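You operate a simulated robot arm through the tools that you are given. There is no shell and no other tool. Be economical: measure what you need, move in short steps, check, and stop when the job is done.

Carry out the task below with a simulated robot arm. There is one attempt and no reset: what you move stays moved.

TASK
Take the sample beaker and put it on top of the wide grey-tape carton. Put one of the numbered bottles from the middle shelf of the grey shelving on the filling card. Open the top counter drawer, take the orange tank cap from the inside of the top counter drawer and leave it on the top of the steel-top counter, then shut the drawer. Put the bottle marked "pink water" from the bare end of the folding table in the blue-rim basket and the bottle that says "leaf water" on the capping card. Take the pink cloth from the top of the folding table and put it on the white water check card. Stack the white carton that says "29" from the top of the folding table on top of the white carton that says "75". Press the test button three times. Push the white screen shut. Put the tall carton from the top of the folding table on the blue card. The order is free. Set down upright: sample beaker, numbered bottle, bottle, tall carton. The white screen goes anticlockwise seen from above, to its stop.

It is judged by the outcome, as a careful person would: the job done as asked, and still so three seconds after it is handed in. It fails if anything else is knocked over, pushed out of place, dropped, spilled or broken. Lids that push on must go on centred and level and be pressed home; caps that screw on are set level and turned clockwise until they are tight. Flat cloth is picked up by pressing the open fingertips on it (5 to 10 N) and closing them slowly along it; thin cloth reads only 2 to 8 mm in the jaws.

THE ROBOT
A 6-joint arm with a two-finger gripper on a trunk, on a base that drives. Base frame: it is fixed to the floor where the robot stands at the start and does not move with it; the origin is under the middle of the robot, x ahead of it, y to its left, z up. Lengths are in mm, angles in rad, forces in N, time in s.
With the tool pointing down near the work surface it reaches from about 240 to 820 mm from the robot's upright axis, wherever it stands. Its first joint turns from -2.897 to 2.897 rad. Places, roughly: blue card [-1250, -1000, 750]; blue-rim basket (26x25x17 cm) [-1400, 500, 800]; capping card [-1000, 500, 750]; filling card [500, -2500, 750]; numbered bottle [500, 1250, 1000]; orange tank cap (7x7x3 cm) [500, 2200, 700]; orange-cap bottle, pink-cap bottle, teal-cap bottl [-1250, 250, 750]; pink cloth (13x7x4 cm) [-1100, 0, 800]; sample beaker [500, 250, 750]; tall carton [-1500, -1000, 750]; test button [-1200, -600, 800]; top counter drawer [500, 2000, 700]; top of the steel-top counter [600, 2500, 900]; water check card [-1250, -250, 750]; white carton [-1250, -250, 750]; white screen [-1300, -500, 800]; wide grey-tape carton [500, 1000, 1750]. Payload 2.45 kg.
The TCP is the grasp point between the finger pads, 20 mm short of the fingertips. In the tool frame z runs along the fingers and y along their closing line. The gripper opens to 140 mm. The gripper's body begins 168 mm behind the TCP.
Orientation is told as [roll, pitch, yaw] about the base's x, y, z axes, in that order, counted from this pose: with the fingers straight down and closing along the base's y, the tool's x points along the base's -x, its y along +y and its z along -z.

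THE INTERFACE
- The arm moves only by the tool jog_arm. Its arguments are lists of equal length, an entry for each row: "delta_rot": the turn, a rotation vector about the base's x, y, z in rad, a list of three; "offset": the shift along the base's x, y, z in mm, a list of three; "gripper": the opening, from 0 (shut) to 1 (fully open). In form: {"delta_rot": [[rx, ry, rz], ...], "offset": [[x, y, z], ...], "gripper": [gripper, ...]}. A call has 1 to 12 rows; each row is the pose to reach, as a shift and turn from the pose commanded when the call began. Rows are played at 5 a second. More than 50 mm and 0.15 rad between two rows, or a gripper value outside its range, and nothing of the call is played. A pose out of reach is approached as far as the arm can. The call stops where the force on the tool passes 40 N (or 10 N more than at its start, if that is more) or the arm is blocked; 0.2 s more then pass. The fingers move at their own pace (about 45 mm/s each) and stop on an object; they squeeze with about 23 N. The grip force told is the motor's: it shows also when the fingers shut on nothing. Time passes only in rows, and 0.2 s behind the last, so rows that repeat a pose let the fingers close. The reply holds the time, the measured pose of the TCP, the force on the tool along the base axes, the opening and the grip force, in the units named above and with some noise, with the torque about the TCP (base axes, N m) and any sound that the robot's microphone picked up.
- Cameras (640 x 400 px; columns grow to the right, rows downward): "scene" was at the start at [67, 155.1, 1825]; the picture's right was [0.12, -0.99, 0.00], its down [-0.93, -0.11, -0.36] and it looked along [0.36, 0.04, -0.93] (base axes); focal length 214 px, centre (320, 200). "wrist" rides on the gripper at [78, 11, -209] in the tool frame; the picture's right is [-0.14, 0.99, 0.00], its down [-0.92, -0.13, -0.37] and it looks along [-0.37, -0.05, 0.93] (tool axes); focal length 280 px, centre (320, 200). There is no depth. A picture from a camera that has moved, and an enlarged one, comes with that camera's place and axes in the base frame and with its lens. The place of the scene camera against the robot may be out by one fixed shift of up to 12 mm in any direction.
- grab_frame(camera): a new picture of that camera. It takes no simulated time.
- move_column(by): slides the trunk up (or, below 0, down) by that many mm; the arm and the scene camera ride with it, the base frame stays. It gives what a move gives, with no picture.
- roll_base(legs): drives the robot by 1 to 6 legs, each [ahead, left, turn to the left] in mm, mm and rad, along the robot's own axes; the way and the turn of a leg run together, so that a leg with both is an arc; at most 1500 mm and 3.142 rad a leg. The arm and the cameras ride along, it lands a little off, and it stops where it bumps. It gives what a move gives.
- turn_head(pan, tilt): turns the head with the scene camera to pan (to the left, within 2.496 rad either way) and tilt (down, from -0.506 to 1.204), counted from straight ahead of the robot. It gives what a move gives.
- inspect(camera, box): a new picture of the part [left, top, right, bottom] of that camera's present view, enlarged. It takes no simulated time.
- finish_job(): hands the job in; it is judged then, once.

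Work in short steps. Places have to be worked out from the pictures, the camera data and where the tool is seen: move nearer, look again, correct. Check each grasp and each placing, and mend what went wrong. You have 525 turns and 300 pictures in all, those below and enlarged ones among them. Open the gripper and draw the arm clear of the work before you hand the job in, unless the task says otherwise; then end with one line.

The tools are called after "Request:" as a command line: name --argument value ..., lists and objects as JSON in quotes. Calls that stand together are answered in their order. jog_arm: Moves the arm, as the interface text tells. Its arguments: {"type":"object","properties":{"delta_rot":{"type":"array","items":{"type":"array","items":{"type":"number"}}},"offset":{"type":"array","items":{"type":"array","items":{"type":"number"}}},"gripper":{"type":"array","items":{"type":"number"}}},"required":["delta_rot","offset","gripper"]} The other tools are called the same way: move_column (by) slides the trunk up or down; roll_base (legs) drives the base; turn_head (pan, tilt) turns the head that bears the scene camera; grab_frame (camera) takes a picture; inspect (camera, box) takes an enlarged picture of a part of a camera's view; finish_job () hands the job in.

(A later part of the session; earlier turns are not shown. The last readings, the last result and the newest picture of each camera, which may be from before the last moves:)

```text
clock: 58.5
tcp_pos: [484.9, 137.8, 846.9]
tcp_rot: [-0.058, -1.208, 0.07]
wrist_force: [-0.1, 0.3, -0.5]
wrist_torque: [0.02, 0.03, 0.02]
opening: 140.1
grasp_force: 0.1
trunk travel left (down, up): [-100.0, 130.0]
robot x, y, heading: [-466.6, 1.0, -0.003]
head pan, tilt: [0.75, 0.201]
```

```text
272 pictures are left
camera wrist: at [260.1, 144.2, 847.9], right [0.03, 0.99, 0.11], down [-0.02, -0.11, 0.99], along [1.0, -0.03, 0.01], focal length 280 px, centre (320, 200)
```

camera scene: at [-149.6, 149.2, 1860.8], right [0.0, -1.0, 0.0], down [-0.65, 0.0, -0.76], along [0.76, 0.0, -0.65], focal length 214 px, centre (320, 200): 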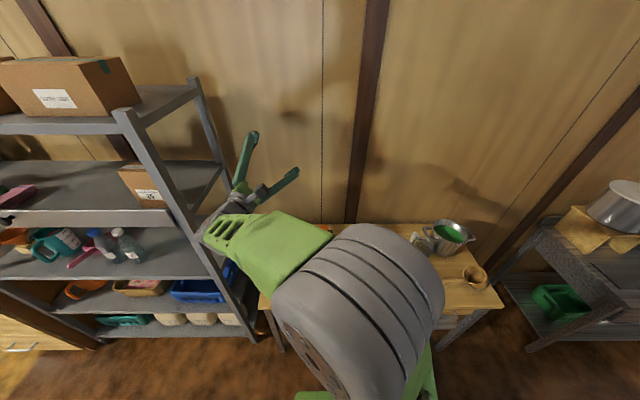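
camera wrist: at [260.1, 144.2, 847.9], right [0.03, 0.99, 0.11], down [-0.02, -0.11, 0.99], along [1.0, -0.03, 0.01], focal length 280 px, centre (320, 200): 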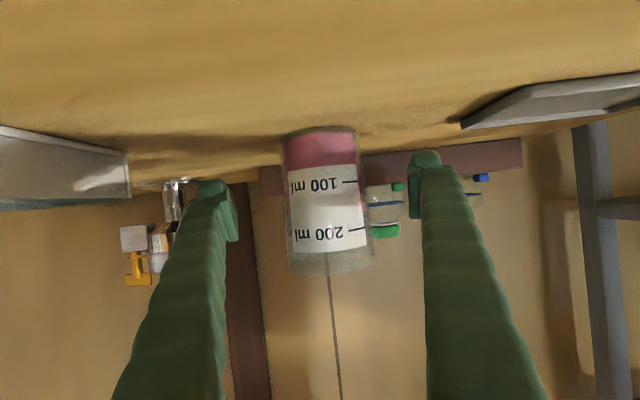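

The beaker is between the pads at TCP depth. Close the fingers.

Request:
jog_arm --delta_rot '[[0, 0, 0], [0, 0, 0], [0, 0, 0], [0, 0, 0], [0, 0, 0], [0, 0, 0], [0, 0, 0]]' --offset '[[0, 0, 0], [0, 0, 0], [0, 0, 0], [0, 0, 0], [0, 0, 0], [0, 0, 0], [0, 0, 0]]' --gripper '[0.6, 0.5, 0.4, 0.4, 0.4, 0.4, 0.4]'

Request:
grab_frame --camera "wrist"

```text
clock: 60.1
tcp_pos: [483.4, 138.7, 846.6]
tcp_rot: [-0.055, -1.209, 0.071]
wrist_force: [-0.4, 1.2, 0.6]
wrist_torque: [-0.04, 0.0, 0.0]
opening: 67.7
grasp_force: 22.7
trunk travel left (down, up): [-100.0, 130.0]
robot x, y, heading: [-469.0, 3.2, -0.004]
head pan, tilt: [0.75, 0.201]
```

```text
271 pictures are left
camera wrist: at [259.9, 144.4, 848.5], right [0.03, 0.99, 0.11], down [-0.02, -0.11, 0.99], along [1.0, -0.03, 0.01], focal length 280 px, centre (320, 200)
```

wrist: 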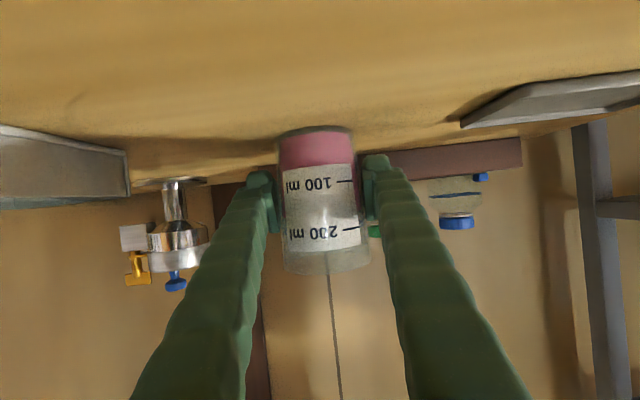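

Gripped (67.7 mm, 22.7 N). Lift gently and check.

Request:
jog_arm --delta_rot '[[0, 0, 0], [0, 0, 0], [0, 0, 0], [0, 0, 0], [0, 0, 0], [0, 0, 0], [0, 0, 0], [0, 0, 0]]' --offset '[[0, 0, 5], [0, 0, 15], [0, 0, 30], [0, 0, 50], [0, 0, 75], [0, 0, 95], [0, 0, 110], [0, 0, 115]]' --gripper '[0.4, 0.4, 0.4, 0.4, 0.4, 0.4, 0.4, 0.4]'

Request:
grab_frame --camera "wrist"

```text
clock: 61.9
tcp_pos: [485.7, 137.8, 964.0]
tcp_rot: [-0.057, -1.21, 0.071]
wrist_force: [-0.4, -0.7, -1.7]
wrist_torque: [0.01, -0.03, -0.04]
opening: 67.6
grasp_force: 23.0
trunk travel left (down, up): [-100.0, 130.0]
robot x, y, heading: [-470.6, 0.7, -0.002]
head pan, tilt: [0.75, 0.201]
```

```text
270 pictures are left
camera wrist: at [261.3, 144.5, 965.0], right [0.03, 0.99, 0.11], down [-0.02, -0.11, 0.99], along [1.0, -0.03, 0.01], focal length 280 px, centre (320, 200)
```

wrist: 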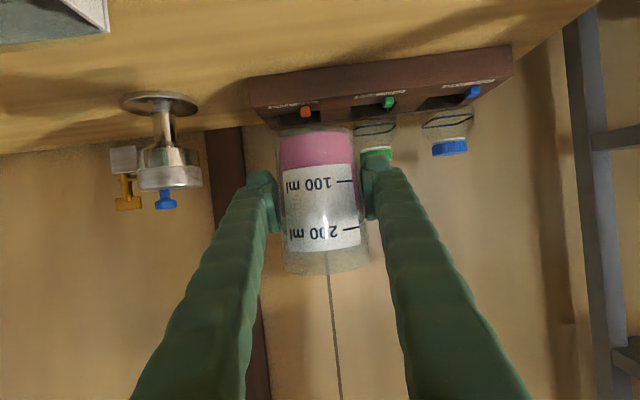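

Held firmly. Pull back and raise to travel height in two calls.

Request:
jog_arm --delta_rot '[[0, 0, 0], [0, 0, 0], [0, 0, 0], [0, 0, 0], [0, 0, 0], [0, 0, 0], [0, 0, 0], [0, 0, 0], [0, 0, 0], [0, 0, 0], [0, 0, 0], [0, 0, 0]]' --offset '[[-10, 0, 15], [-25, 0, 40], [-45, 0, 75], [-65, 0, 115], [-85, 0, 155], [-105, 0, 195], [-125, 0, 235], [-140, 0, 275], [-150, 0, 315], [-155, 0, 355], [-160, 0, 385], [-160, 0, 400]]' --gripper '[0.4, 0.4, 0.4, 0.4, 0.4, 0.4, 0.4, 0.4, 0.4, 0.4, 0.4, 0.4]'

Request:
jog_arm --delta_rot '[[0, 0, 0], [0, 0, 0], [0, 0, 0], [0, 0, 0], [0, 0, 0], [0, 0, 0], [0, 0, 0], [0, 0, 0], [0, 0, 0], [0, 0, 0], [0, 0, 0], [0, 0, 0]]' --offset '[[-2, 0, 15], [-5, 0, 40], [-8, 0, 75], [-12, 0, 115], [-16, 0, 155], [-20, 0, 195], [-24, 0, 235], [-28, 0, 275], [-32, 0, 315], [-36, 0, 350], [-40, 0, 375], [-40, 0, 385]]' --gripper '[0.4, 0.4, 0.4, 0.4, 0.4, 0.4, 0.4, 0.4, 0.4, 0.4, 0.4, 0.4]'

Request:
move_column --by 128

Request:
roll_base --legs '[[0, 500, 0], [0, 480, 0]]'

Request:
turn_head --pan 0.0 --tilt 0.3

Request:
grab_frame --camera "scene"

Request:
grab_frame --camera "wrist"

```text
clock: 64.5
tcp_pos: [325.2, 140.1, 1363.1]
tcp_rot: [-0.056, -1.209, 0.071]
wrist_force: [0.2, -0.7, -2.7]
wrist_torque: [-0.02, 0.02, 0.03]
opening: 67.6
grasp_force: 23.3
trunk travel left (down, up): [-100.0, 130.0]
robot x, y, heading: [-466.7, -1.5, 0.002]
head pan, tilt: [0.75, 0.201]
```

```text
clock: 67.1
tcp_pos: [284.9, 139.2, 1749.1]
tcp_rot: [-0.056, -1.208, 0.074]
wrist_force: [0.0, -0.5, -1.6]
wrist_torque: [0.01, 0.0, -0.02]
opening: 67.2
grasp_force: 23.2
trunk travel left (down, up): [-100.0, 130.0]
robot x, y, heading: [-468.7, 3.3, 0.002]
head pan, tilt: [0.75, 0.201]
```

```text
clock: 68.7
tcp_pos: [285.8, 138.8, 1877.3]
tcp_rot: [-0.057, -1.211, 0.071]
wrist_force: [0.3, 0.4, -3.3]
wrist_torque: [0.03, -0.03, 0.0]
opening: 67.3
grasp_force: 23.5
trunk travel left (down, up): [-228.0, 2.0]
robot x, y, heading: [-467.1, 2.8, -0.0]
head pan, tilt: [0.75, 0.201]
```

```text
clock: 77.8
tcp_pos: [289.1, 1102.0, 1877.9]
tcp_rot: [-0.056, -1.208, 0.067]
wrist_force: [0.4, 0.5, -2.2]
wrist_torque: [-0.04, 0.0, -0.03]
opening: 67.3
grasp_force: 23.1
trunk travel left (down, up): [-228.0, 2.0]
robot x, y, heading: [-467.1, 969.8, -0.008]
head pan, tilt: [0.75, 0.201]
```

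```text
clock: 78.9
tcp_pos: [289.4, 1102.7, 1877.0]
tcp_rot: [-0.056, -1.211, 0.066]
wrist_force: [0.4, 0.3, -1.9]
wrist_torque: [0.0, -0.01, -0.05]
opening: 66.9
grasp_force: 23.3
trunk travel left (down, up): [-228.0, 2.0]
robot x, y, heading: [-463.9, 966.7, -0.01]
head pan, tilt: [0.0, 0.3]
```

```text
269 pictures are left
camera scene: at [-359.0, 1117.6, 2025.1], right [-0.01, -1.0, 0.0], down [-0.3, 0.0, -0.96], along [0.96, -0.01, -0.3], focal length 214 px, centre (320, 200)
```

scene: 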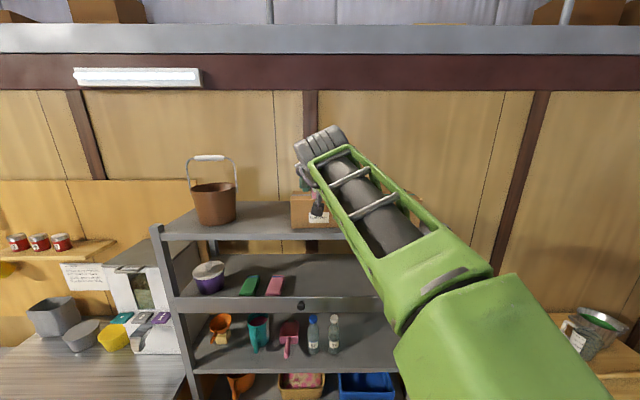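

```text
268 pictures are left
camera wrist: at [65.6, 1110.5, 1878.7], right [0.03, 0.99, 0.11], down [-0.02, -0.11, 0.99], along [1.0, -0.04, 0.01], focal length 280 px, centre (320, 200)
```

wrist: 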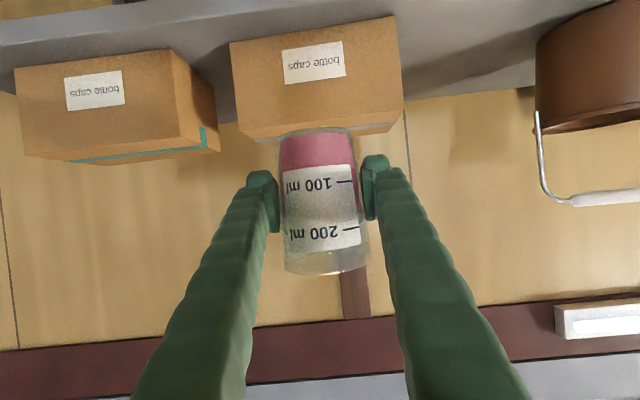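

The grey-tape carton is straight ahead, centred at y≈1101, top z≈1787. Zoom in from the scene camera for its depth.

Request:
inspect --camera "scene" --box '[240, 160, 360, 235]'

Request:
inspect --camera "wrist" --box '[200, 80, 440, 230]'

```text
5.33 times, centred on (300, 198) of scene
camera zoom: at [-359.0, 1117.6, 2025.1], right [-0.01, -1.0, 0.0], down [-0.3, 0.0, -0.96], along [0.96, -0.01, -0.3], focal length 1144 px, centre (427, 213)
```

zoom: 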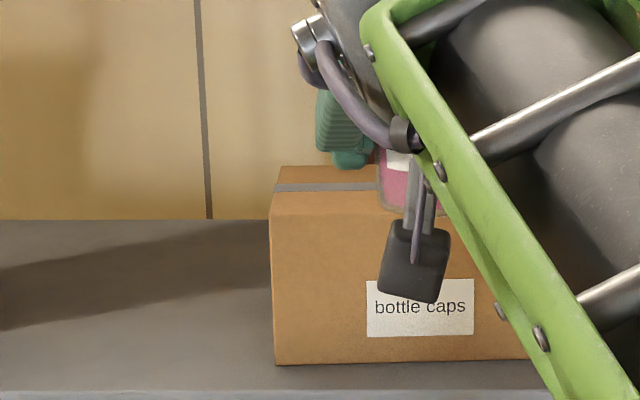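

```text
2.67 times, centred on (320, 155) of wrist
camera zoom: at [65.6, 1110.5, 1878.7], right [0.03, 0.99, 0.11], down [-0.02, -0.11, 0.99], along [1.0, -0.04, 0.01], focal length 748 px, centre (320, 320)
```

zoom: 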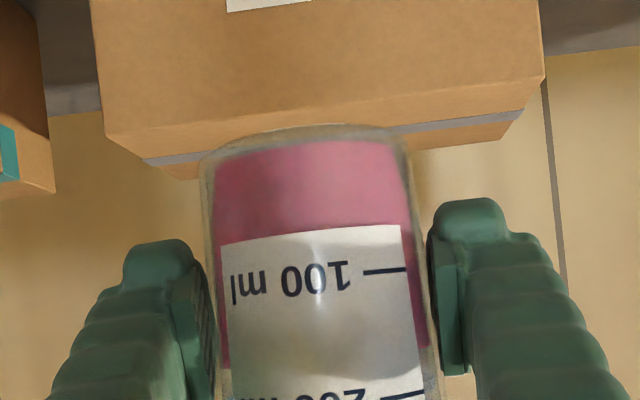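

Carton top spans x≈410–525, y≈994–1208, z≈1787. Drive forward 180 so the beaker is over its centre with ~35 mm clearance.

Request:
roll_base --legs '[[180, 0, 0]]'

Request:
grab_frame --camera "wrist"

Request:
turn_head --pan 0.0 --tilt 0.5

Request:
grab_frame --camera "scene"

```text
clock: 80.5
tcp_pos: [472.0, 1100.6, 1876.7]
tcp_rot: [-0.054, -1.208, 0.065]
wrist_force: [0.5, 0.4, -2.2]
wrist_torque: [0.02, 0.0, 0.01]
opening: 67.2
grasp_force: 22.8
trunk travel left (down, up): [-228.0, 2.0]
robot x, y, heading: [-280.2, 971.5, -0.005]
head pan, tilt: [0.0, 0.3]
```

```text
265 pictures are left
camera wrist: at [248.7, 1108.7, 1878.2], right [0.04, 0.99, 0.11], down [-0.02, -0.11, 0.99], along [1.0, -0.04, 0.01], focal length 280 px, centre (320, 200)
```

wrist: 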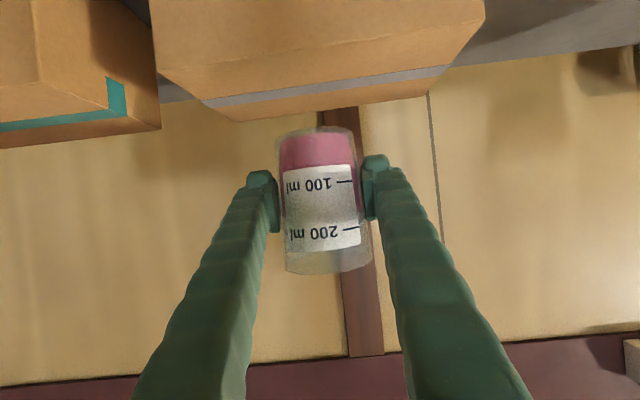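

```text
clock: 81.2
tcp_pos: [471.5, 1101.0, 1877.3]
tcp_rot: [-0.055, -1.21, 0.068]
wrist_force: [-1.1, 0.8, -2.0]
wrist_torque: [-0.03, 0.0, 0.02]
opening: 67.1
grasp_force: 23.5
trunk travel left (down, up): [-228.0, 2.0]
robot x, y, heading: [-284.6, 968.9, -0.007]
head pan, tilt: [0.0, 0.499]
```

```text
264 pictures are left
camera scene: at [-180.3, 1116.0, 2006.7], right [-0.01, -1.0, 0.0], down [-0.48, 0.0, -0.88], along [0.88, -0.01, -0.48], focal length 214 px, centre (320, 200)
```

scene: 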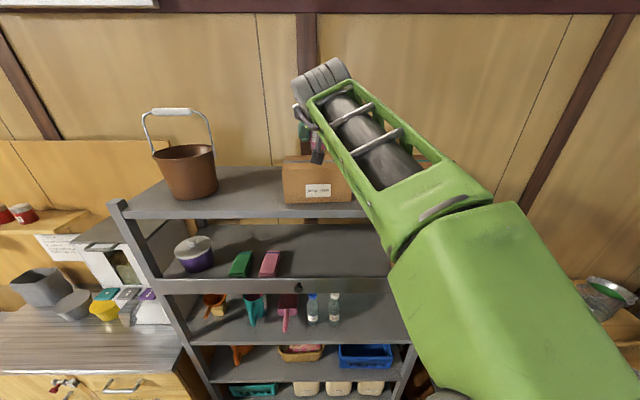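

Shift +15 mm forward (carton spans roughly x 425–550) and lower to just above the top.

Request:
jog_arm --delta_rot '[[0, 0, 0], [0, 0, 0], [0, 0, 0], [0, 0, 0]]' --offset '[[8, 0, -5], [16, 0, -15], [16, 0, -25], [16, 0, -31]]' --gripper '[0.4, 0.4, 0.4, 0.4]'

Request:
grab_frame --camera "wrist"

```text
clock: 82.2
tcp_pos: [486.7, 1102.4, 1845.5]
tcp_rot: [-0.056, -1.208, 0.065]
wrist_force: [-0.6, 0.3, -1.7]
wrist_torque: [0.01, 0.04, 0.02]
opening: 67.2
grasp_force: 23.0
trunk travel left (down, up): [-228.0, 2.0]
robot x, y, heading: [-282.2, 967.6, -0.01]
head pan, tilt: [0.0, 0.499]
```

```text
263 pictures are left
camera wrist: at [263.7, 1109.7, 1846.4], right [0.04, 0.99, 0.11], down [-0.02, -0.11, 0.99], along [1.0, -0.04, 0.01], focal length 280 px, centre (320, 200)
```

wrist: 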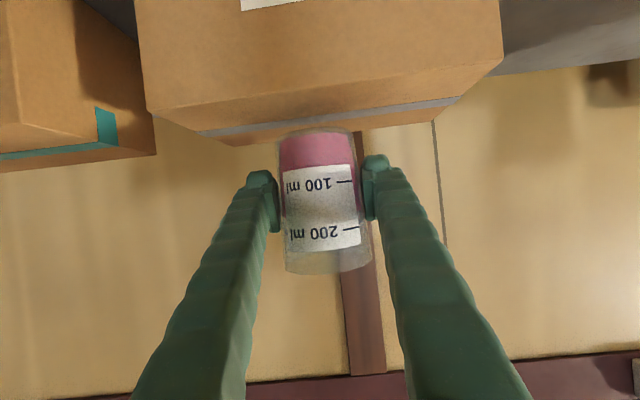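

Lower slowly, watching the force.

Request:
jog_arm --delta_rot '[[0, 0, 0], [0, 0, 0], [0, 0, 0], [0, 0, 0]]' --offset '[[0, 0, -2], [0, 0, -4], [0, 0, -6], [0, 0, -8]]' --gripper '[0.4, 0.4, 0.4, 0.4]'

Request:
jog_arm --delta_rot '[[0, 0, 0], [0, 0, 0], [0, 0, 0]]' --offset '[[0, 0, -1.5], [0, 0, -3], [0, 0, -4]]' --gripper '[0.4, 0.4, 0.4]'

```text
clock: 83.2
tcp_pos: [487.4, 1101.0, 1838.4]
tcp_rot: [-0.054, -1.21, 0.067]
wrist_force: [0.2, 0.1, -2.3]
wrist_torque: [-0.01, -0.01, -0.04]
opening: 67.0
grasp_force: 22.7
trunk travel left (down, up): [-228.0, 2.0]
robot x, y, heading: [-281.0, 965.2, -0.006]
head pan, tilt: [0.0, 0.499]
```

```text
clock: 84.0
tcp_pos: [487.8, 1101.8, 1834.4]
tcp_rot: [-0.056, -1.209, 0.066]
wrist_force: [0.3, -0.3, -1.3]
wrist_torque: [0.01, 0.01, 0.04]
opening: 67.1
grasp_force: 23.6
trunk travel left (down, up): [-228.0, 2.0]
robot x, y, heading: [-284.7, 966.5, -0.006]
head pan, tilt: [0.0, 0.499]
```

Force still about −2 N (load); continue down.

Request:
jog_arm --delta_rot '[[0, 0, 0], [0, 0, 0], [0, 0, 0]]' --offset '[[0, 0, -1.5], [0, 0, -3], [0, 0, -4]]' --gripper '[0.4, 0.4, 0.4]'

Request:
grab_frame --camera "wrist"

```text
clock: 84.8
tcp_pos: [487.4, 1100.6, 1830.5]
tcp_rot: [-0.055, -1.211, 0.064]
wrist_force: [-0.3, 0.1, -2.8]
wrist_torque: [0.0, 0.02, -0.01]
opening: 66.9
grasp_force: 23.0
trunk travel left (down, up): [-228.0, 2.0]
robot x, y, heading: [-283.7, 967.7, -0.007]
head pan, tilt: [0.0, 0.499]
```

```text
262 pictures are left
camera wrist: at [264.0, 1108.4, 1831.2], right [0.04, 0.99, 0.11], down [-0.02, -0.11, 0.99], along [1.0, -0.04, 0.01], focal length 280 px, centre (320, 200)
```

wrist: 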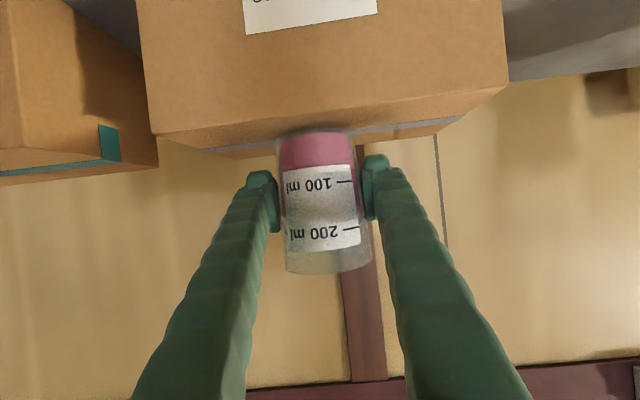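

Request:
inspect --camera "wrist" --box '[200, 60, 440, 210]'

```text
2.67 times, centred on (320, 135) of wrist
camera zoom: at [264.0, 1108.4, 1831.2], right [0.04, 0.99, 0.11], down [-0.02, -0.11, 0.99], along [1.0, -0.04, 0.01], focal length 748 px, centre (320, 373)
```

zoom: 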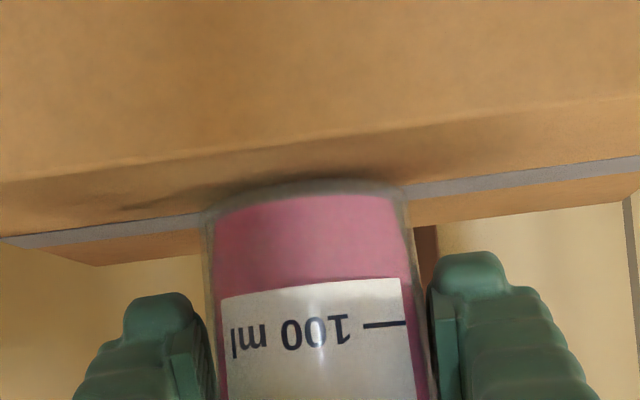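

Beaker is centred over the tape line and almost touching. Continue down in 1 mm steps.

Request:
jog_arm --delta_rot '[[0, 0, 0], [0, 0, 0], [0, 0, 0]]' --offset '[[0, 0, -1], [0, 0, -2], [0, 0, -3]]' --gripper '[0.4, 0.4, 0.4]'

Request:
jog_arm --delta_rot '[[0, 0, 0], [0, 0, 0], [0, 0, 0]]' --offset '[[0, 0, -1], [0, 0, -2], [0, 0, -3]]' --gripper '[0.4, 0.4, 0.4]'

```text
clock: 85.6
tcp_pos: [488.7, 1101.1, 1828.1]
tcp_rot: [-0.055, -1.209, 0.066]
wrist_force: [0.1, 0.1, -2.4]
wrist_torque: [0.01, -0.01, 0.01]
opening: 66.7
grasp_force: 23.1
trunk travel left (down, up): [-228.0, 2.0]
robot x, y, heading: [-284.0, 971.3, -0.01]
head pan, tilt: [0.0, 0.499]
```

```text
clock: 86.4
tcp_pos: [487.7, 1100.0, 1827.2]
tcp_rot: [-0.052, -1.213, 0.064]
wrist_force: [4.8, -1.4, 12.6]
wrist_torque: [0.06, 0.19, -0.04]
opening: 67.0
grasp_force: 22.9
trunk travel left (down, up): [-228.0, 2.0]
robot x, y, heading: [-284.4, 966.9, -0.005]
head pan, tilt: [0.0, 0.499]
```

Contact (12.6 N). Ease up ~1.5 mm, then open.

Request:
jog_arm --delta_rot '[[0, 0, 0], [0, 0, 0], [0, 0, 0], [0, 0, 0], [0, 0, 0], [0, 0, 0]]' --offset '[[0, 0, 1.5], [0, 0, 1.5], [0, 0, 1.5], [0, 0, 1.5], [0, 0, 1.5], [0, 0, 1.5]]' --gripper '[0.4, 0.47, 0.52, 0.6, 0.8, 0.9]'

Request:
grab_frame --camera "wrist"

```text
clock: 87.8
tcp_pos: [487.3, 1100.5, 1826.3]
tcp_rot: [-0.057, -1.21, 0.065]
wrist_force: [0.4, 0.0, -0.1]
wrist_torque: [0.01, 0.0, -0.02]
opening: 125.8
grasp_force: 0.1
trunk travel left (down, up): [-228.0, 2.0]
robot x, y, heading: [-285.6, 967.0, -0.01]
head pan, tilt: [0.0, 0.499]
```

```text
260 pictures are left
camera wrist: at [263.2, 1108.7, 1826.9], right [0.04, 0.99, 0.11], down [-0.02, -0.11, 0.99], along [1.0, -0.04, 0.01], focal length 280 px, centre (320, 200)
```

wrist: 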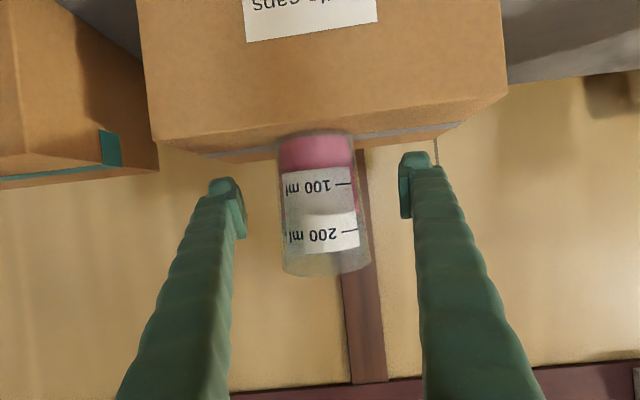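

Beaker stands free. Retreat by driving straight back, then view it and the bottles on the middle shelf.

Request:
roll_base --legs '[[-250, 0, 0]]'

Request:
grab_frame --camera "wrist"

Request:
turn_head --pan 0.0 --tilt 0.65

Request:
inspect --camera "scene" --box '[180, 100, 420, 250]'

```text
clock: 89.6
tcp_pos: [239.1, 1105.9, 1827.6]
tcp_rot: [-0.056, -1.21, 0.07]
wrist_force: [-1.2, 0.1, -0.5]
wrist_torque: [0.0, 0.03, -0.02]
opening: 126.1
grasp_force: 0.1
trunk travel left (down, up): [-228.0, 2.0]
robot x, y, heading: [-531.8, 968.8, -0.005]
head pan, tilt: [0.0, 0.499]
```

```text
259 pictures are left
camera wrist: at [14.8, 1112.4, 1827.5], right [0.03, 0.99, 0.11], down [-0.02, -0.11, 0.99], along [1.0, -0.03, 0.01], focal length 280 px, centre (320, 200)
```

wrist: 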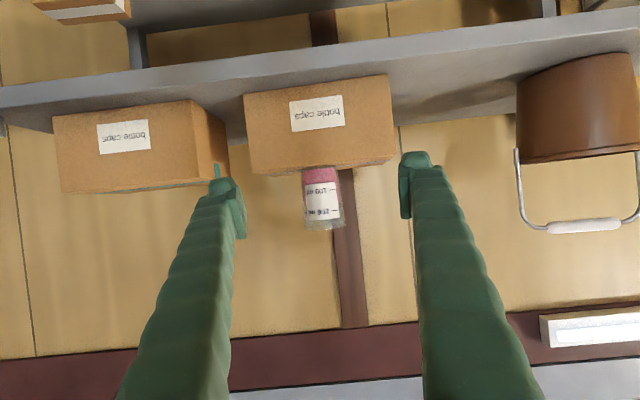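

```text
clock: 90.3
tcp_pos: [240.7, 1105.0, 1826.0]
tcp_rot: [-0.057, -1.21, 0.068]
wrist_force: [0.3, -0.9, -0.1]
wrist_torque: [0.0, 0.0, -0.01]
opening: 126.1
grasp_force: 0.1
trunk travel left (down, up): [-228.0, 2.0]
robot x, y, heading: [-529.8, 971.3, -0.003]
head pan, tilt: [0.0, 0.649]
```

```text
2.67 times, centred on (300, 175) of scene
camera zoom: at [-430.6, 1118.1, 1993.3], right [0.0, -1.0, 0.0], down [-0.6, 0.0, -0.8], along [0.8, 0.0, -0.6], focal length 572 px, centre (373, 267)
```

zoom: 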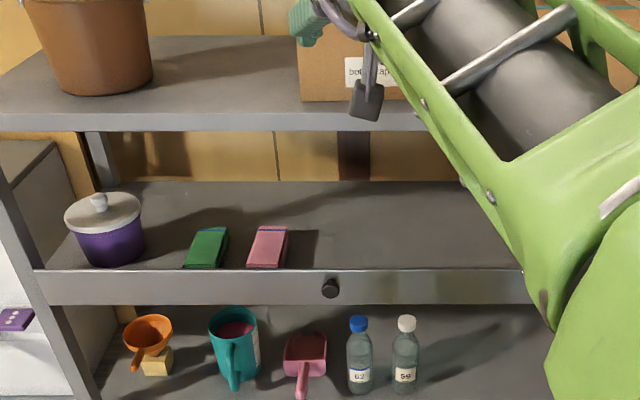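

Both bottles (62 blue cap, 59 white cap) visible. I'll take the white-capped right one. Lower the trunk and arm in front of the shelf.

Request:
move_column --by -128

Request:
jog_arm --delta_rot '[[0, 0, 0], [0, 0, 0], [0, 0, 0], [0, 0, 0], [0, 0, 0], [0, 0, 0], [0, 0, 0], [0, 0, 0], [0, 0, 0], [0, 0, 0], [0, 0, 0], [0, 0, 0]]' --offset '[[0, -5, -48], [0, -10, -96], [0, -15, -144], [0, -20, -192], [0, -25, -240], [0, -30, -288], [0, -35, -336], [0, -40, -384], [0, -45, -432], [0, -50, -480], [0, -55, -528], [0, -60, -576]]' --gripper '[0.7, 0.7, 0.7, 0.7, 0.7, 0.7, 0.7, 0.7, 0.7, 0.7, 0.7, 0.7]'

Request:
grab_frame --camera "wrist"

Request:
inspect --camera "scene" --box '[180, 150, 420, 300]'

```text
clock: 91.9
tcp_pos: [239.8, 1105.6, 1697.9]
tcp_rot: [-0.055, -1.211, 0.069]
wrist_force: [-0.5, -0.2, -0.7]
wrist_torque: [0.03, -0.01, -0.03]
opening: 126.0
grasp_force: 0.1
trunk travel left (down, up): [-100.0, 130.0]
robot x, y, heading: [-533.4, 972.1, -0.001]
head pan, tilt: [0.0, 0.649]
```

```text
clock: 94.5
tcp_pos: [242.2, 1045.9, 1121.5]
tcp_rot: [-0.054, -1.211, 0.067]
wrist_force: [-0.3, 0.3, 0.1]
wrist_torque: [0.03, 0.01, 0.02]
opening: 98.1
grasp_force: 0.0
trunk travel left (down, up): [-100.0, 130.0]
robot x, y, heading: [-530.0, 968.5, -0.009]
head pan, tilt: [0.0, 0.649]
```

```text
257 pictures are left
camera wrist: at [18.7, 1052.3, 1122.0], right [0.03, 0.99, 0.11], down [-0.02, -0.11, 0.99], along [1.0, -0.03, 0.02], focal length 280 px, centre (320, 200)
```

wrist: 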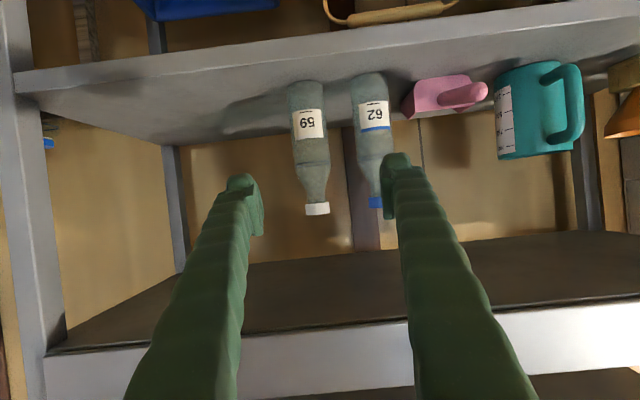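

```text
2.67 times, centred on (300, 225) of scene
camera zoom: at [-430.0, 1118.2, 1865.2], right [0.0, -1.0, 0.0], down [-0.61, 0.0, -0.8], along [0.8, 0.0, -0.61], focal length 572 px, centre (373, 133)
```

zoom: 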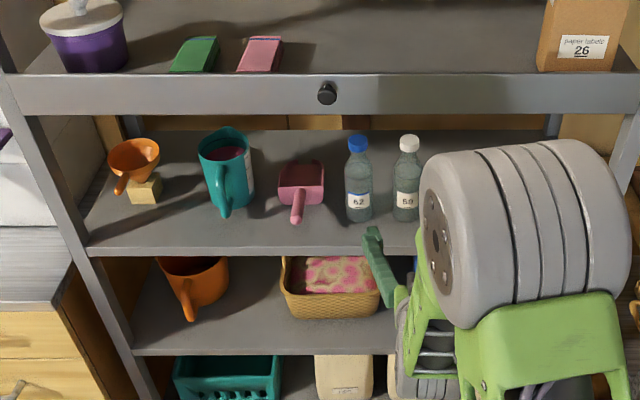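

Bottle 59 at about (473,1031), base z≈946, ~205 tall, ~60 wide. Lower to grip height, align y.

Request:
jog_arm --delta_rot '[[0, 0, 0], [0, 0, 0], [0, 0, 0]]' --offset '[[20, -6, -35], [40, -13, -70], [60, -15, -97]]' --gripper '[0.7, 0.7, 0.7]'

Request:
grab_frame --camera "wrist"

```text
clock: 95.3
tcp_pos: [301.5, 1030.6, 1022.9]
tcp_rot: [-0.054, -1.208, 0.07]
wrist_force: [-0.3, 0.4, 0.3]
wrist_torque: [-0.01, 0.01, 0.02]
opening: 98.1
grasp_force: 0.0
trunk travel left (down, up): [-100.0, 130.0]
robot x, y, heading: [-531.3, 968.6, -0.006]
head pan, tilt: [0.0, 0.649]
```

```text
255 pictures are left
camera wrist: at [77.1, 1038.1, 1023.6], right [0.03, 0.99, 0.11], down [-0.02, -0.11, 0.99], along [1.0, -0.03, 0.01], focal length 280 px, centre (320, 200)
```

wrist: 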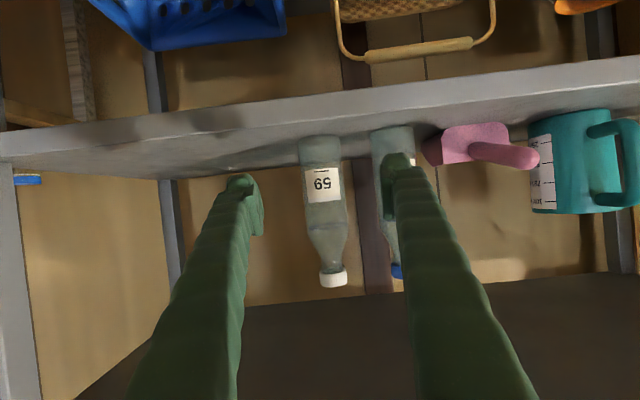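

Alignment is good; bottle at x≈471. Drive base forward 100, then recheck.

Request:
roll_base --legs '[[100, 0, 0]]'

Request:
grab_frame --camera "wrist"

```text
clock: 96.4
tcp_pos: [401.8, 1034.7, 1022.0]
tcp_rot: [-0.056, -1.206, 0.075]
wrist_force: [0.2, 0.3, 0.2]
wrist_torque: [0.0, -0.03, -0.01]
opening: 98.1
grasp_force: 0.0
trunk travel left (down, up): [-100.0, 130.0]
robot x, y, heading: [-429.9, 972.3, 0.005]
head pan, tilt: [0.0, 0.649]
```

```text
254 pictures are left
camera wrist: at [177.4, 1040.7, 1023.4], right [0.03, 0.99, 0.11], down [-0.02, -0.11, 0.99], along [1.0, -0.03, 0.01], focal length 280 px, centre (320, 200)
```

wrist: 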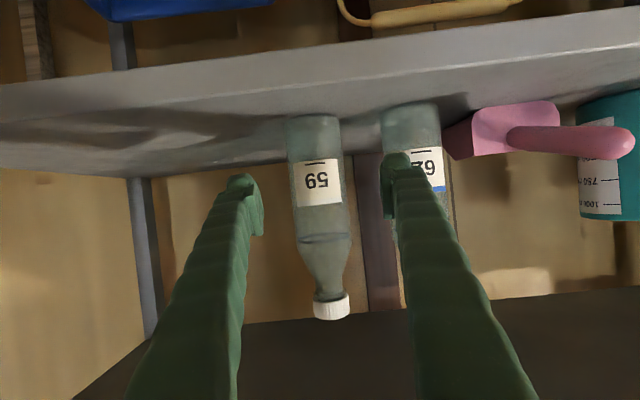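

Centred. Narrow the opening to 0.62 and advance 68 mm, biased 3 mm away from bottle 62.

Request:
jog_arm --delta_rot '[[0, 0, 0], [0, 0, 0], [0, 0, 0], [0, 0, 0]]' --offset '[[5, -3, 0], [25, -3, 0], [48, -3, 0], [68, -3, 0]]' --gripper '[0.62, 0.62, 0.62, 0.62]'

Request:
grab_frame --camera "wrist"

```text
clock: 97.4
tcp_pos: [468.9, 1031.0, 1022.9]
tcp_rot: [-0.056, -1.209, 0.072]
wrist_force: [-0.6, -0.4, -0.8]
wrist_torque: [0.0, -0.03, 0.0]
opening: 86.7
grasp_force: 0.1
trunk travel left (down, up): [-100.0, 130.0]
robot x, y, heading: [-432.5, 967.1, -0.003]
head pan, tilt: [0.0, 0.649]
```

```text
253 pictures are left
camera wrist: at [244.6, 1036.6, 1023.4], right [0.03, 0.99, 0.11], down [-0.02, -0.11, 0.99], along [1.0, -0.03, 0.01], focal length 280 px, centre (320, 200)
```

wrist: 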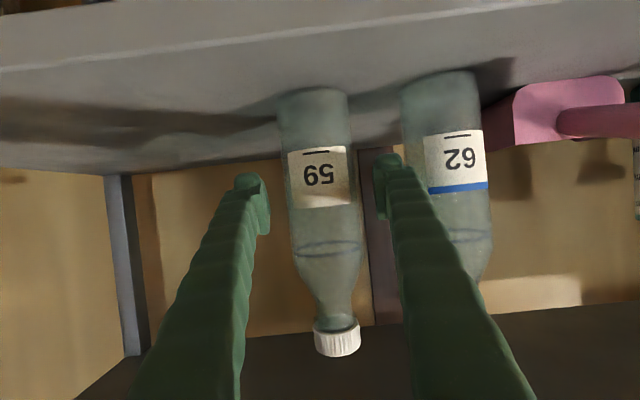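

Bottle is between the pads at TCP depth. Close.

Request:
jog_arm --delta_rot '[[0, 0, 0], [0, 0, 0], [0, 0, 0], [0, 0, 0], [0, 0, 0]]' --offset '[[0, 0, 0], [0, 0, 0], [0, 0, 0], [0, 0, 0], [0, 0, 0]]' --gripper '[0.5, 0.4, 0.3, 0.3, 0.3]'

Request:
jog_arm --delta_rot '[[0, 0, 0], [0, 0, 0], [0, 0, 0], [0, 0, 0]]' --offset '[[0, 0, 4], [0, 0, 12], [0, 0, 22], [0, 0, 30]]' --gripper '[0.3, 0.3, 0.3, 0.3]'

Request:
grab_frame --camera "wrist"

```text
clock: 98.6
tcp_pos: [468.6, 1029.9, 1021.9]
tcp_rot: [-0.056, -1.209, 0.074]
wrist_force: [0.6, -0.5, 0.6]
wrist_torque: [-0.03, -0.04, 0.0]
opening: 59.3
grasp_force: 22.7
trunk travel left (down, up): [-100.0, 130.0]
robot x, y, heading: [-430.7, 969.6, 0.0]
head pan, tilt: [0.0, 0.649]
```

```text
clock: 99.6
tcp_pos: [469.6, 1030.5, 1052.8]
tcp_rot: [-0.055, -1.21, 0.075]
wrist_force: [0.1, 0.3, -0.2]
wrist_torque: [0.02, 0.0, -0.04]
opening: 59.2
grasp_force: 22.7
trunk travel left (down, up): [-100.0, 130.0]
robot x, y, heading: [-432.5, 969.7, 0.005]
head pan, tilt: [0.0, 0.649]
```

```text
252 pictures are left
camera wrist: at [245.1, 1036.6, 1053.9], right [0.03, 0.99, 0.11], down [-0.02, -0.11, 0.99], along [1.0, -0.03, 0.01], focal length 280 px, centre (320, 200)
```

wrist: 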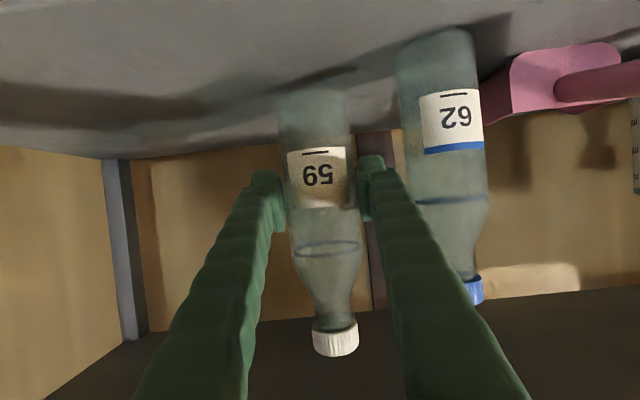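

Bottle held. Back out 100 with the base, then retract and raise with the arm.

Request:
roll_base --legs '[[-100, 0, 0]]'

Request:
jog_arm --delta_rot '[[0, 0, 0], [0, 0, 0], [0, 0, 0], [0, 0, 0], [0, 0, 0], [0, 0, 0], [0, 0, 0], [0, 0, 0], [0, 0, 0]]' --offset '[[-35, 0, 0], [-70, 0, 0], [-100, 0, 0], [-110, 0, 40], [-110, 0, 85], [-110, 0, 130], [-110, 0, 175], [-110, 0, 205], [-110, 0, 215]]' --gripper '[0.3, 0.3, 0.3, 0.3, 0.3, 0.3, 0.3, 0.3, 0.3]'

Request:
turn_head --pan -1.57 --tilt 0.5

Request:
grab_frame --camera "scene"

```text
clock: 100.8
tcp_pos: [369.3, 1033.9, 1054.2]
tcp_rot: [-0.055, -1.21, 0.079]
wrist_force: [0.0, -0.1, 0.7]
wrist_torque: [0.02, 0.03, -0.02]
opening: 59.1
grasp_force: 23.1
trunk travel left (down, up): [-100.0, 130.0]
robot x, y, heading: [-526.8, 970.0, 0.007]
head pan, tilt: [0.0, 0.649]
```

```text
clock: 102.8
tcp_pos: [259.0, 1037.7, 1269.7]
tcp_rot: [-0.053, -1.21, 0.079]
wrist_force: [0.0, -0.9, -0.8]
wrist_torque: [0.0, 0.02, 0.01]
opening: 58.8
grasp_force: 23.2
trunk travel left (down, up): [-100.0, 130.0]
robot x, y, heading: [-529.0, 969.8, 0.002]
head pan, tilt: [0.0, 0.649]
```

```text
clock: 104.4
tcp_pos: [258.5, 1038.1, 1268.9]
tcp_rot: [-0.057, -1.209, 0.079]
wrist_force: [-0.4, -0.1, -0.6]
wrist_torque: [0.02, 0.03, 0.0]
opening: 58.7
grasp_force: 23.0
trunk travel left (down, up): [-100.0, 130.0]
robot x, y, heading: [-530.3, 968.9, 0.002]
head pan, tilt: [-1.571, 0.499]
```

```text
251 pictures are left
camera scene: at [-518.1, 1027.1, 1878.7], right [-1.0, -0.01, 0.0], down [0.0, 0.48, -0.88], along [0.0, -0.88, -0.48], focal length 214 px, centre (320, 200)
```

scene: 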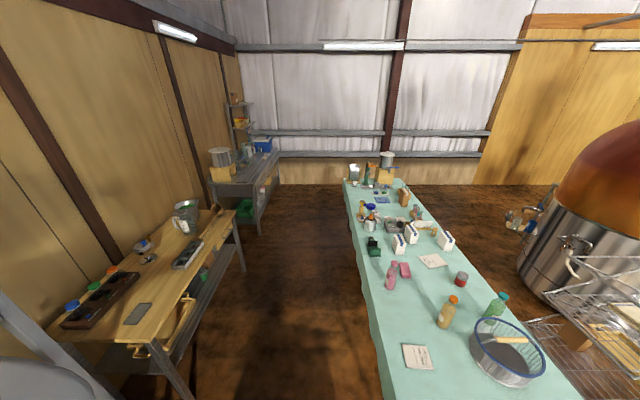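

Corridor is clear: table edge x≈−800, bench front x≈316. Diagonal leg out past the shelf's end, then drive right along the corridor toward the filling card.

Request:
roll_base --legs '[[150, -600, 0], [0, -1300, 0]]'

Request:
turn_head --pan -0.8 --tilt 0.5

Request:
grab_frame --camera "scene"

```text
clock: 108.5
tcp_pos: [367.3, 612.5, 1270.3]
tcp_rot: [-0.073, -1.209, 0.115]
wrist_force: [-4.5, 1.9, 1.3]
wrist_torque: [0.04, -0.22, 0.07]
opening: 61.7
grasp_force: 22.9
trunk travel left (down, up): [-100.0, 130.0]
robot x, y, heading: [-414.6, 535.5, 0.006]
head pan, tilt: [-1.571, 0.499]
stopped in leg 1: the force on the tool passed its limit at 47 N (the readings are from after the stop); the commanded pose is now the measured one
```

```text
clock: 109.6
tcp_pos: [368.3, 613.2, 1270.5]
tcp_rot: [-0.074, -1.209, 0.116]
wrist_force: [-5.9, 3.8, 1.1]
wrist_torque: [0.03, -0.23, 0.14]
opening: 61.5
grasp_force: 22.9
trunk travel left (down, up): [-100.0, 130.0]
robot x, y, heading: [-422.2, 529.2, 0.014]
head pan, tilt: [-0.799, 0.499]
```

```text
250 pictures are left
camera scene: at [-345.5, 617.3, 1878.7], right [-0.71, -0.7, 0.0], down [-0.34, 0.34, -0.88], along [0.62, -0.63, -0.48], focal length 214 px, centre (320, 200)
```

scene: 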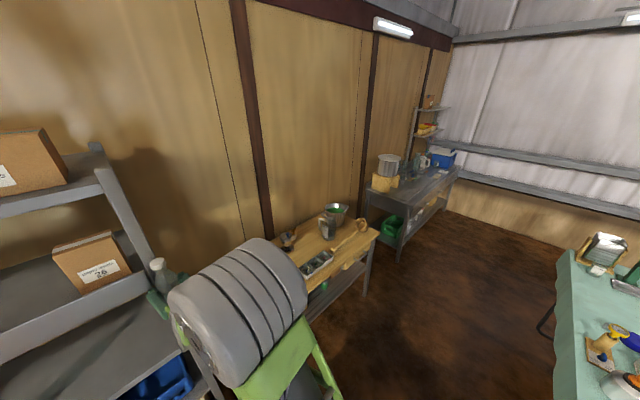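

Something touched the tool — probably the shelf's front post. Look through the wrist camera.

Request:
grab_frame --camera "wrist"

Request:
inspect --camera "scene" --box '[0, 100, 320, 300]'

```text
249 pictures are left
camera wrist: at [143.7, 612.8, 1271.5], right [0.0, 0.99, 0.1], down [-0.01, -0.1, 0.99], along [1.0, 0.0, 0.01], focal length 280 px, centre (320, 200)
```

wrist: 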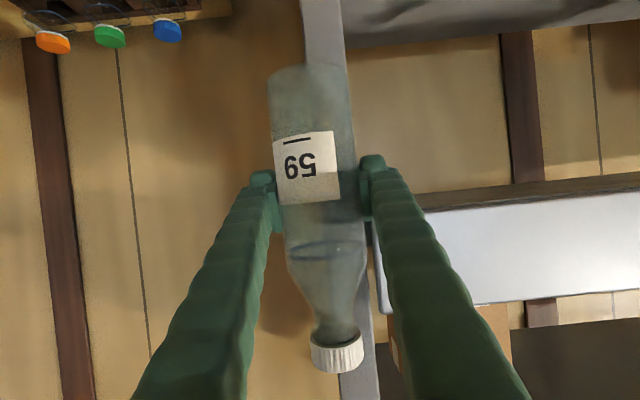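

```text
2.00 times, centred on (160, 200) of scene
camera zoom: at [-345.5, 617.3, 1878.7], right [-0.71, -0.7, 0.0], down [-0.34, 0.34, -0.88], along [0.62, -0.63, -0.48], focal length 429 px, centre (640, 200)
```

zoom: 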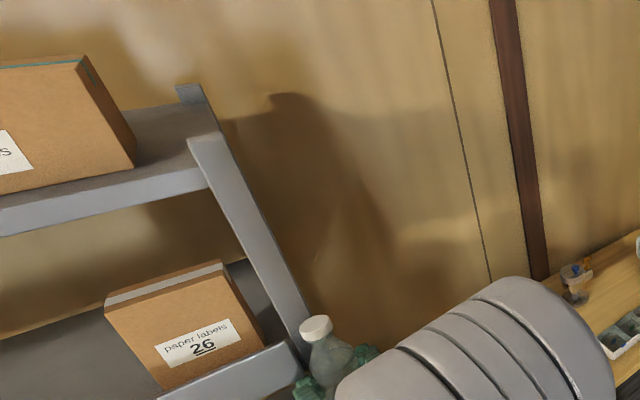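

The bottle touched the front post (y≈615). Back straight off 80 mm, then go right well past the post.

Request:
roll_base --legs '[[-80, 0, 0]]'

Request:
grab_frame --camera "wrist"

```text
clock: 110.7
tcp_pos: [285.6, 608.0, 1271.0]
tcp_rot: [-0.074, -1.21, 0.114]
wrist_force: [-0.4, 0.6, -1.2]
wrist_torque: [-0.01, -0.01, -0.06]
opening: 61.5
grasp_force: 23.1
trunk travel left (down, up): [-100.0, 130.0]
robot x, y, heading: [-498.3, 535.8, 0.004]
head pan, tilt: [-0.799, 0.499]
```

```text
247 pictures are left
camera wrist: at [62.6, 610.7, 1272.0], right [0.0, 0.99, 0.1], down [-0.02, -0.1, 0.99], along [1.0, -0.01, 0.02], focal length 280 px, centre (320, 200)
```

wrist: 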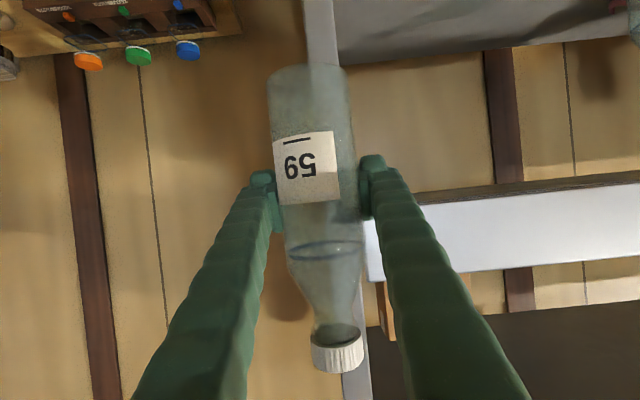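

Bottle still held, pushed a bit in the grip. Move forward 30, right 250, then forward 80 and continue right.

Request:
roll_base --legs '[[30, 0, 0], [0, -260, 0], [90, 0, 0], [0, -1200, 0]]'

Request:
turn_head --pan -0.6 --tilt 0.55

Request:
grab_frame --camera "scene"

Request:
grab_frame --camera "wrist"

```text
clock: 125.1
tcp_pos: [415.1, -854.0, 1270.4]
tcp_rot: [-0.071, -1.21, 0.106]
wrist_force: [0.6, -0.3, -0.9]
wrist_torque: [-0.04, -0.01, 0.01]
opening: 60.9
grasp_force: 22.7
trunk travel left (down, up): [-100.0, 130.0]
robot x, y, heading: [-369.7, -928.5, -0.001]
head pan, tilt: [-0.799, 0.499]
```

```text
clock: 125.8
tcp_pos: [414.5, -854.5, 1270.6]
tcp_rot: [-0.072, -1.21, 0.106]
wrist_force: [-0.4, -0.2, -0.5]
wrist_torque: [0.0, -0.02, -0.01]
opening: 61.3
grasp_force: 23.2
trunk travel left (down, up): [-100.0, 130.0]
robot x, y, heading: [-371.8, -928.4, -0.001]
head pan, tilt: [-0.6, 0.55]
```

```text
246 pictures are left
camera scene: at [-286.9, -829.2, 1874.1], right [-0.57, -0.82, 0.0], down [-0.43, 0.3, -0.85], along [0.7, -0.48, -0.52], focal length 214 px, centre (320, 200)
```

scene: 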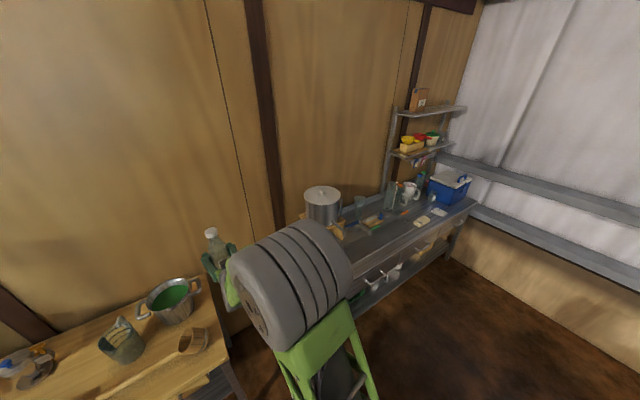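

```text
245 pictures are left
camera wrist: at [191.4, -852.0, 1271.3], right [0.01, 0.99, 0.1], down [-0.02, -0.1, 0.99], along [1.0, -0.01, 0.01], focal length 280 px, centre (320, 200)
```

wrist: 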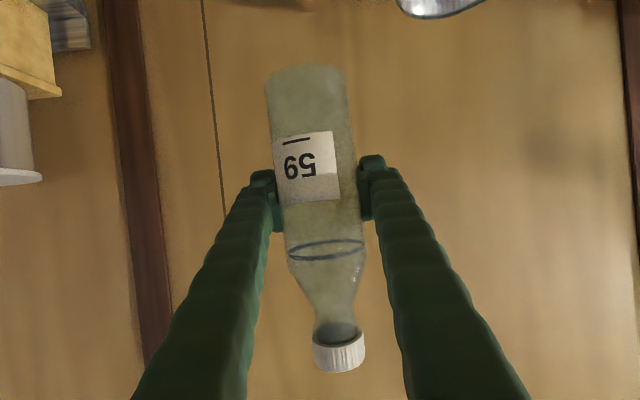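

Raise the hand 120 mm for clearance over the pot, then drive right 1000 and look at the counter.

Request:
jog_arm --delta_rot '[[0, 0, 0], [0, 0, 0], [0, 0, 0], [0, 0, 0]]' --offset '[[0, 0, 30], [0, 0, 70], [-10, 0, 110], [-20, 0, 120]]' --gripper '[0.3, 0.3, 0.3, 0.3]'

Request:
roll_base --legs '[[-40, -1000, 0]]'

Request:
grab_frame --camera "scene"

```text
clock: 126.8
tcp_pos: [394.7, -854.2, 1391.4]
tcp_rot: [-0.071, -1.209, 0.107]
wrist_force: [0.4, 0.5, 0.0]
wrist_torque: [-0.03, 0.01, -0.01]
opening: 61.1
grasp_force: 23.2
trunk travel left (down, up): [-100.0, 130.0]
robot x, y, heading: [-369.5, -928.0, 0.0]
head pan, tilt: [-0.6, 0.55]
```

```text
clock: 135.8
tcp_pos: [363.6, -1831.1, 1390.8]
tcp_rot: [-0.072, -1.209, 0.125]
wrist_force: [0.1, -0.5, -0.2]
wrist_torque: [-0.02, 0.0, 0.04]
opening: 60.9
grasp_force: 23.2
trunk travel left (down, up): [-100.0, 130.0]
robot x, y, heading: [-401.5, -1921.0, 0.025]
head pan, tilt: [-0.6, 0.55]
```

```text
244 pictures are left
camera scene: at [-318.3, -1819.8, 1874.1], right [-0.55, -0.84, 0.0], down [-0.44, 0.29, -0.85], along [0.71, -0.47, -0.52], focal length 214 px, centre (320, 200)
```

scene: 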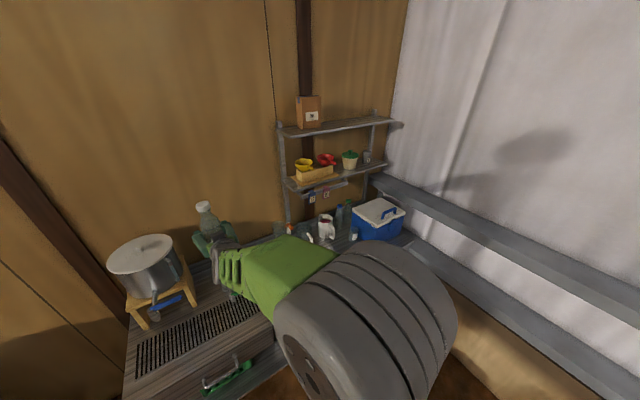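

The arm hides the cards. Pan the head further right for a look.

Request:
turn_head --pan -1.0 --tilt 0.7

Request:
grab_frame --camera "scene"

Request:
grab_frame --camera "wrist"

```text
clock: 136.7
tcp_pos: [362.8, -1830.9, 1390.1]
tcp_rot: [-0.072, -1.207, 0.126]
wrist_force: [-0.2, -0.6, -0.6]
wrist_torque: [0.0, -0.01, 0.03]
opening: 61.2
grasp_force: 23.2
trunk travel left (down, up): [-100.0, 130.0]
robot x, y, heading: [-401.2, -1918.4, 0.022]
head pan, tilt: [-1.0, 0.7]
```

```text
243 pictures are left
camera scene: at [-346.0, -1840.9, 1861.0], right [-0.83, -0.56, 0.0], down [-0.36, 0.53, -0.77], along [0.43, -0.63, -0.64], focal length 214 px, centre (320, 200)
```

scene: 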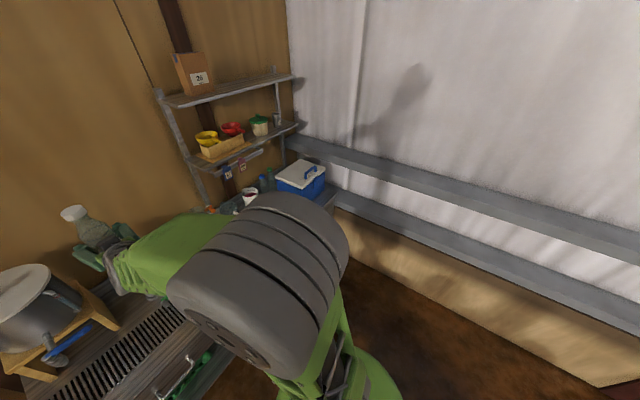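

```text
242 pictures are left
camera wrist: at [139.6, -1833.8, 1391.3], right [-0.01, 0.99, 0.1], down [-0.01, -0.1, 0.99], along [1.0, 0.01, 0.01], focal length 280 px, centre (320, 200)
```

wrist: 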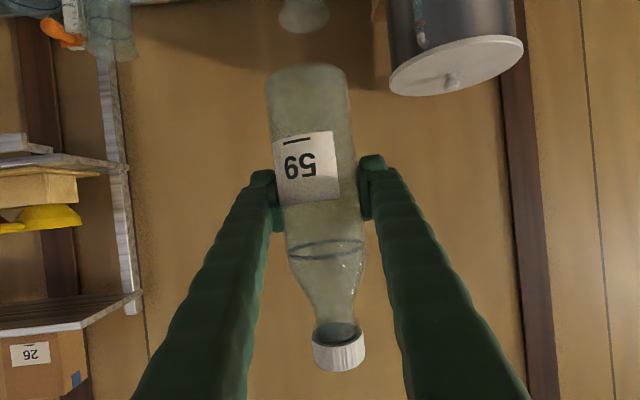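

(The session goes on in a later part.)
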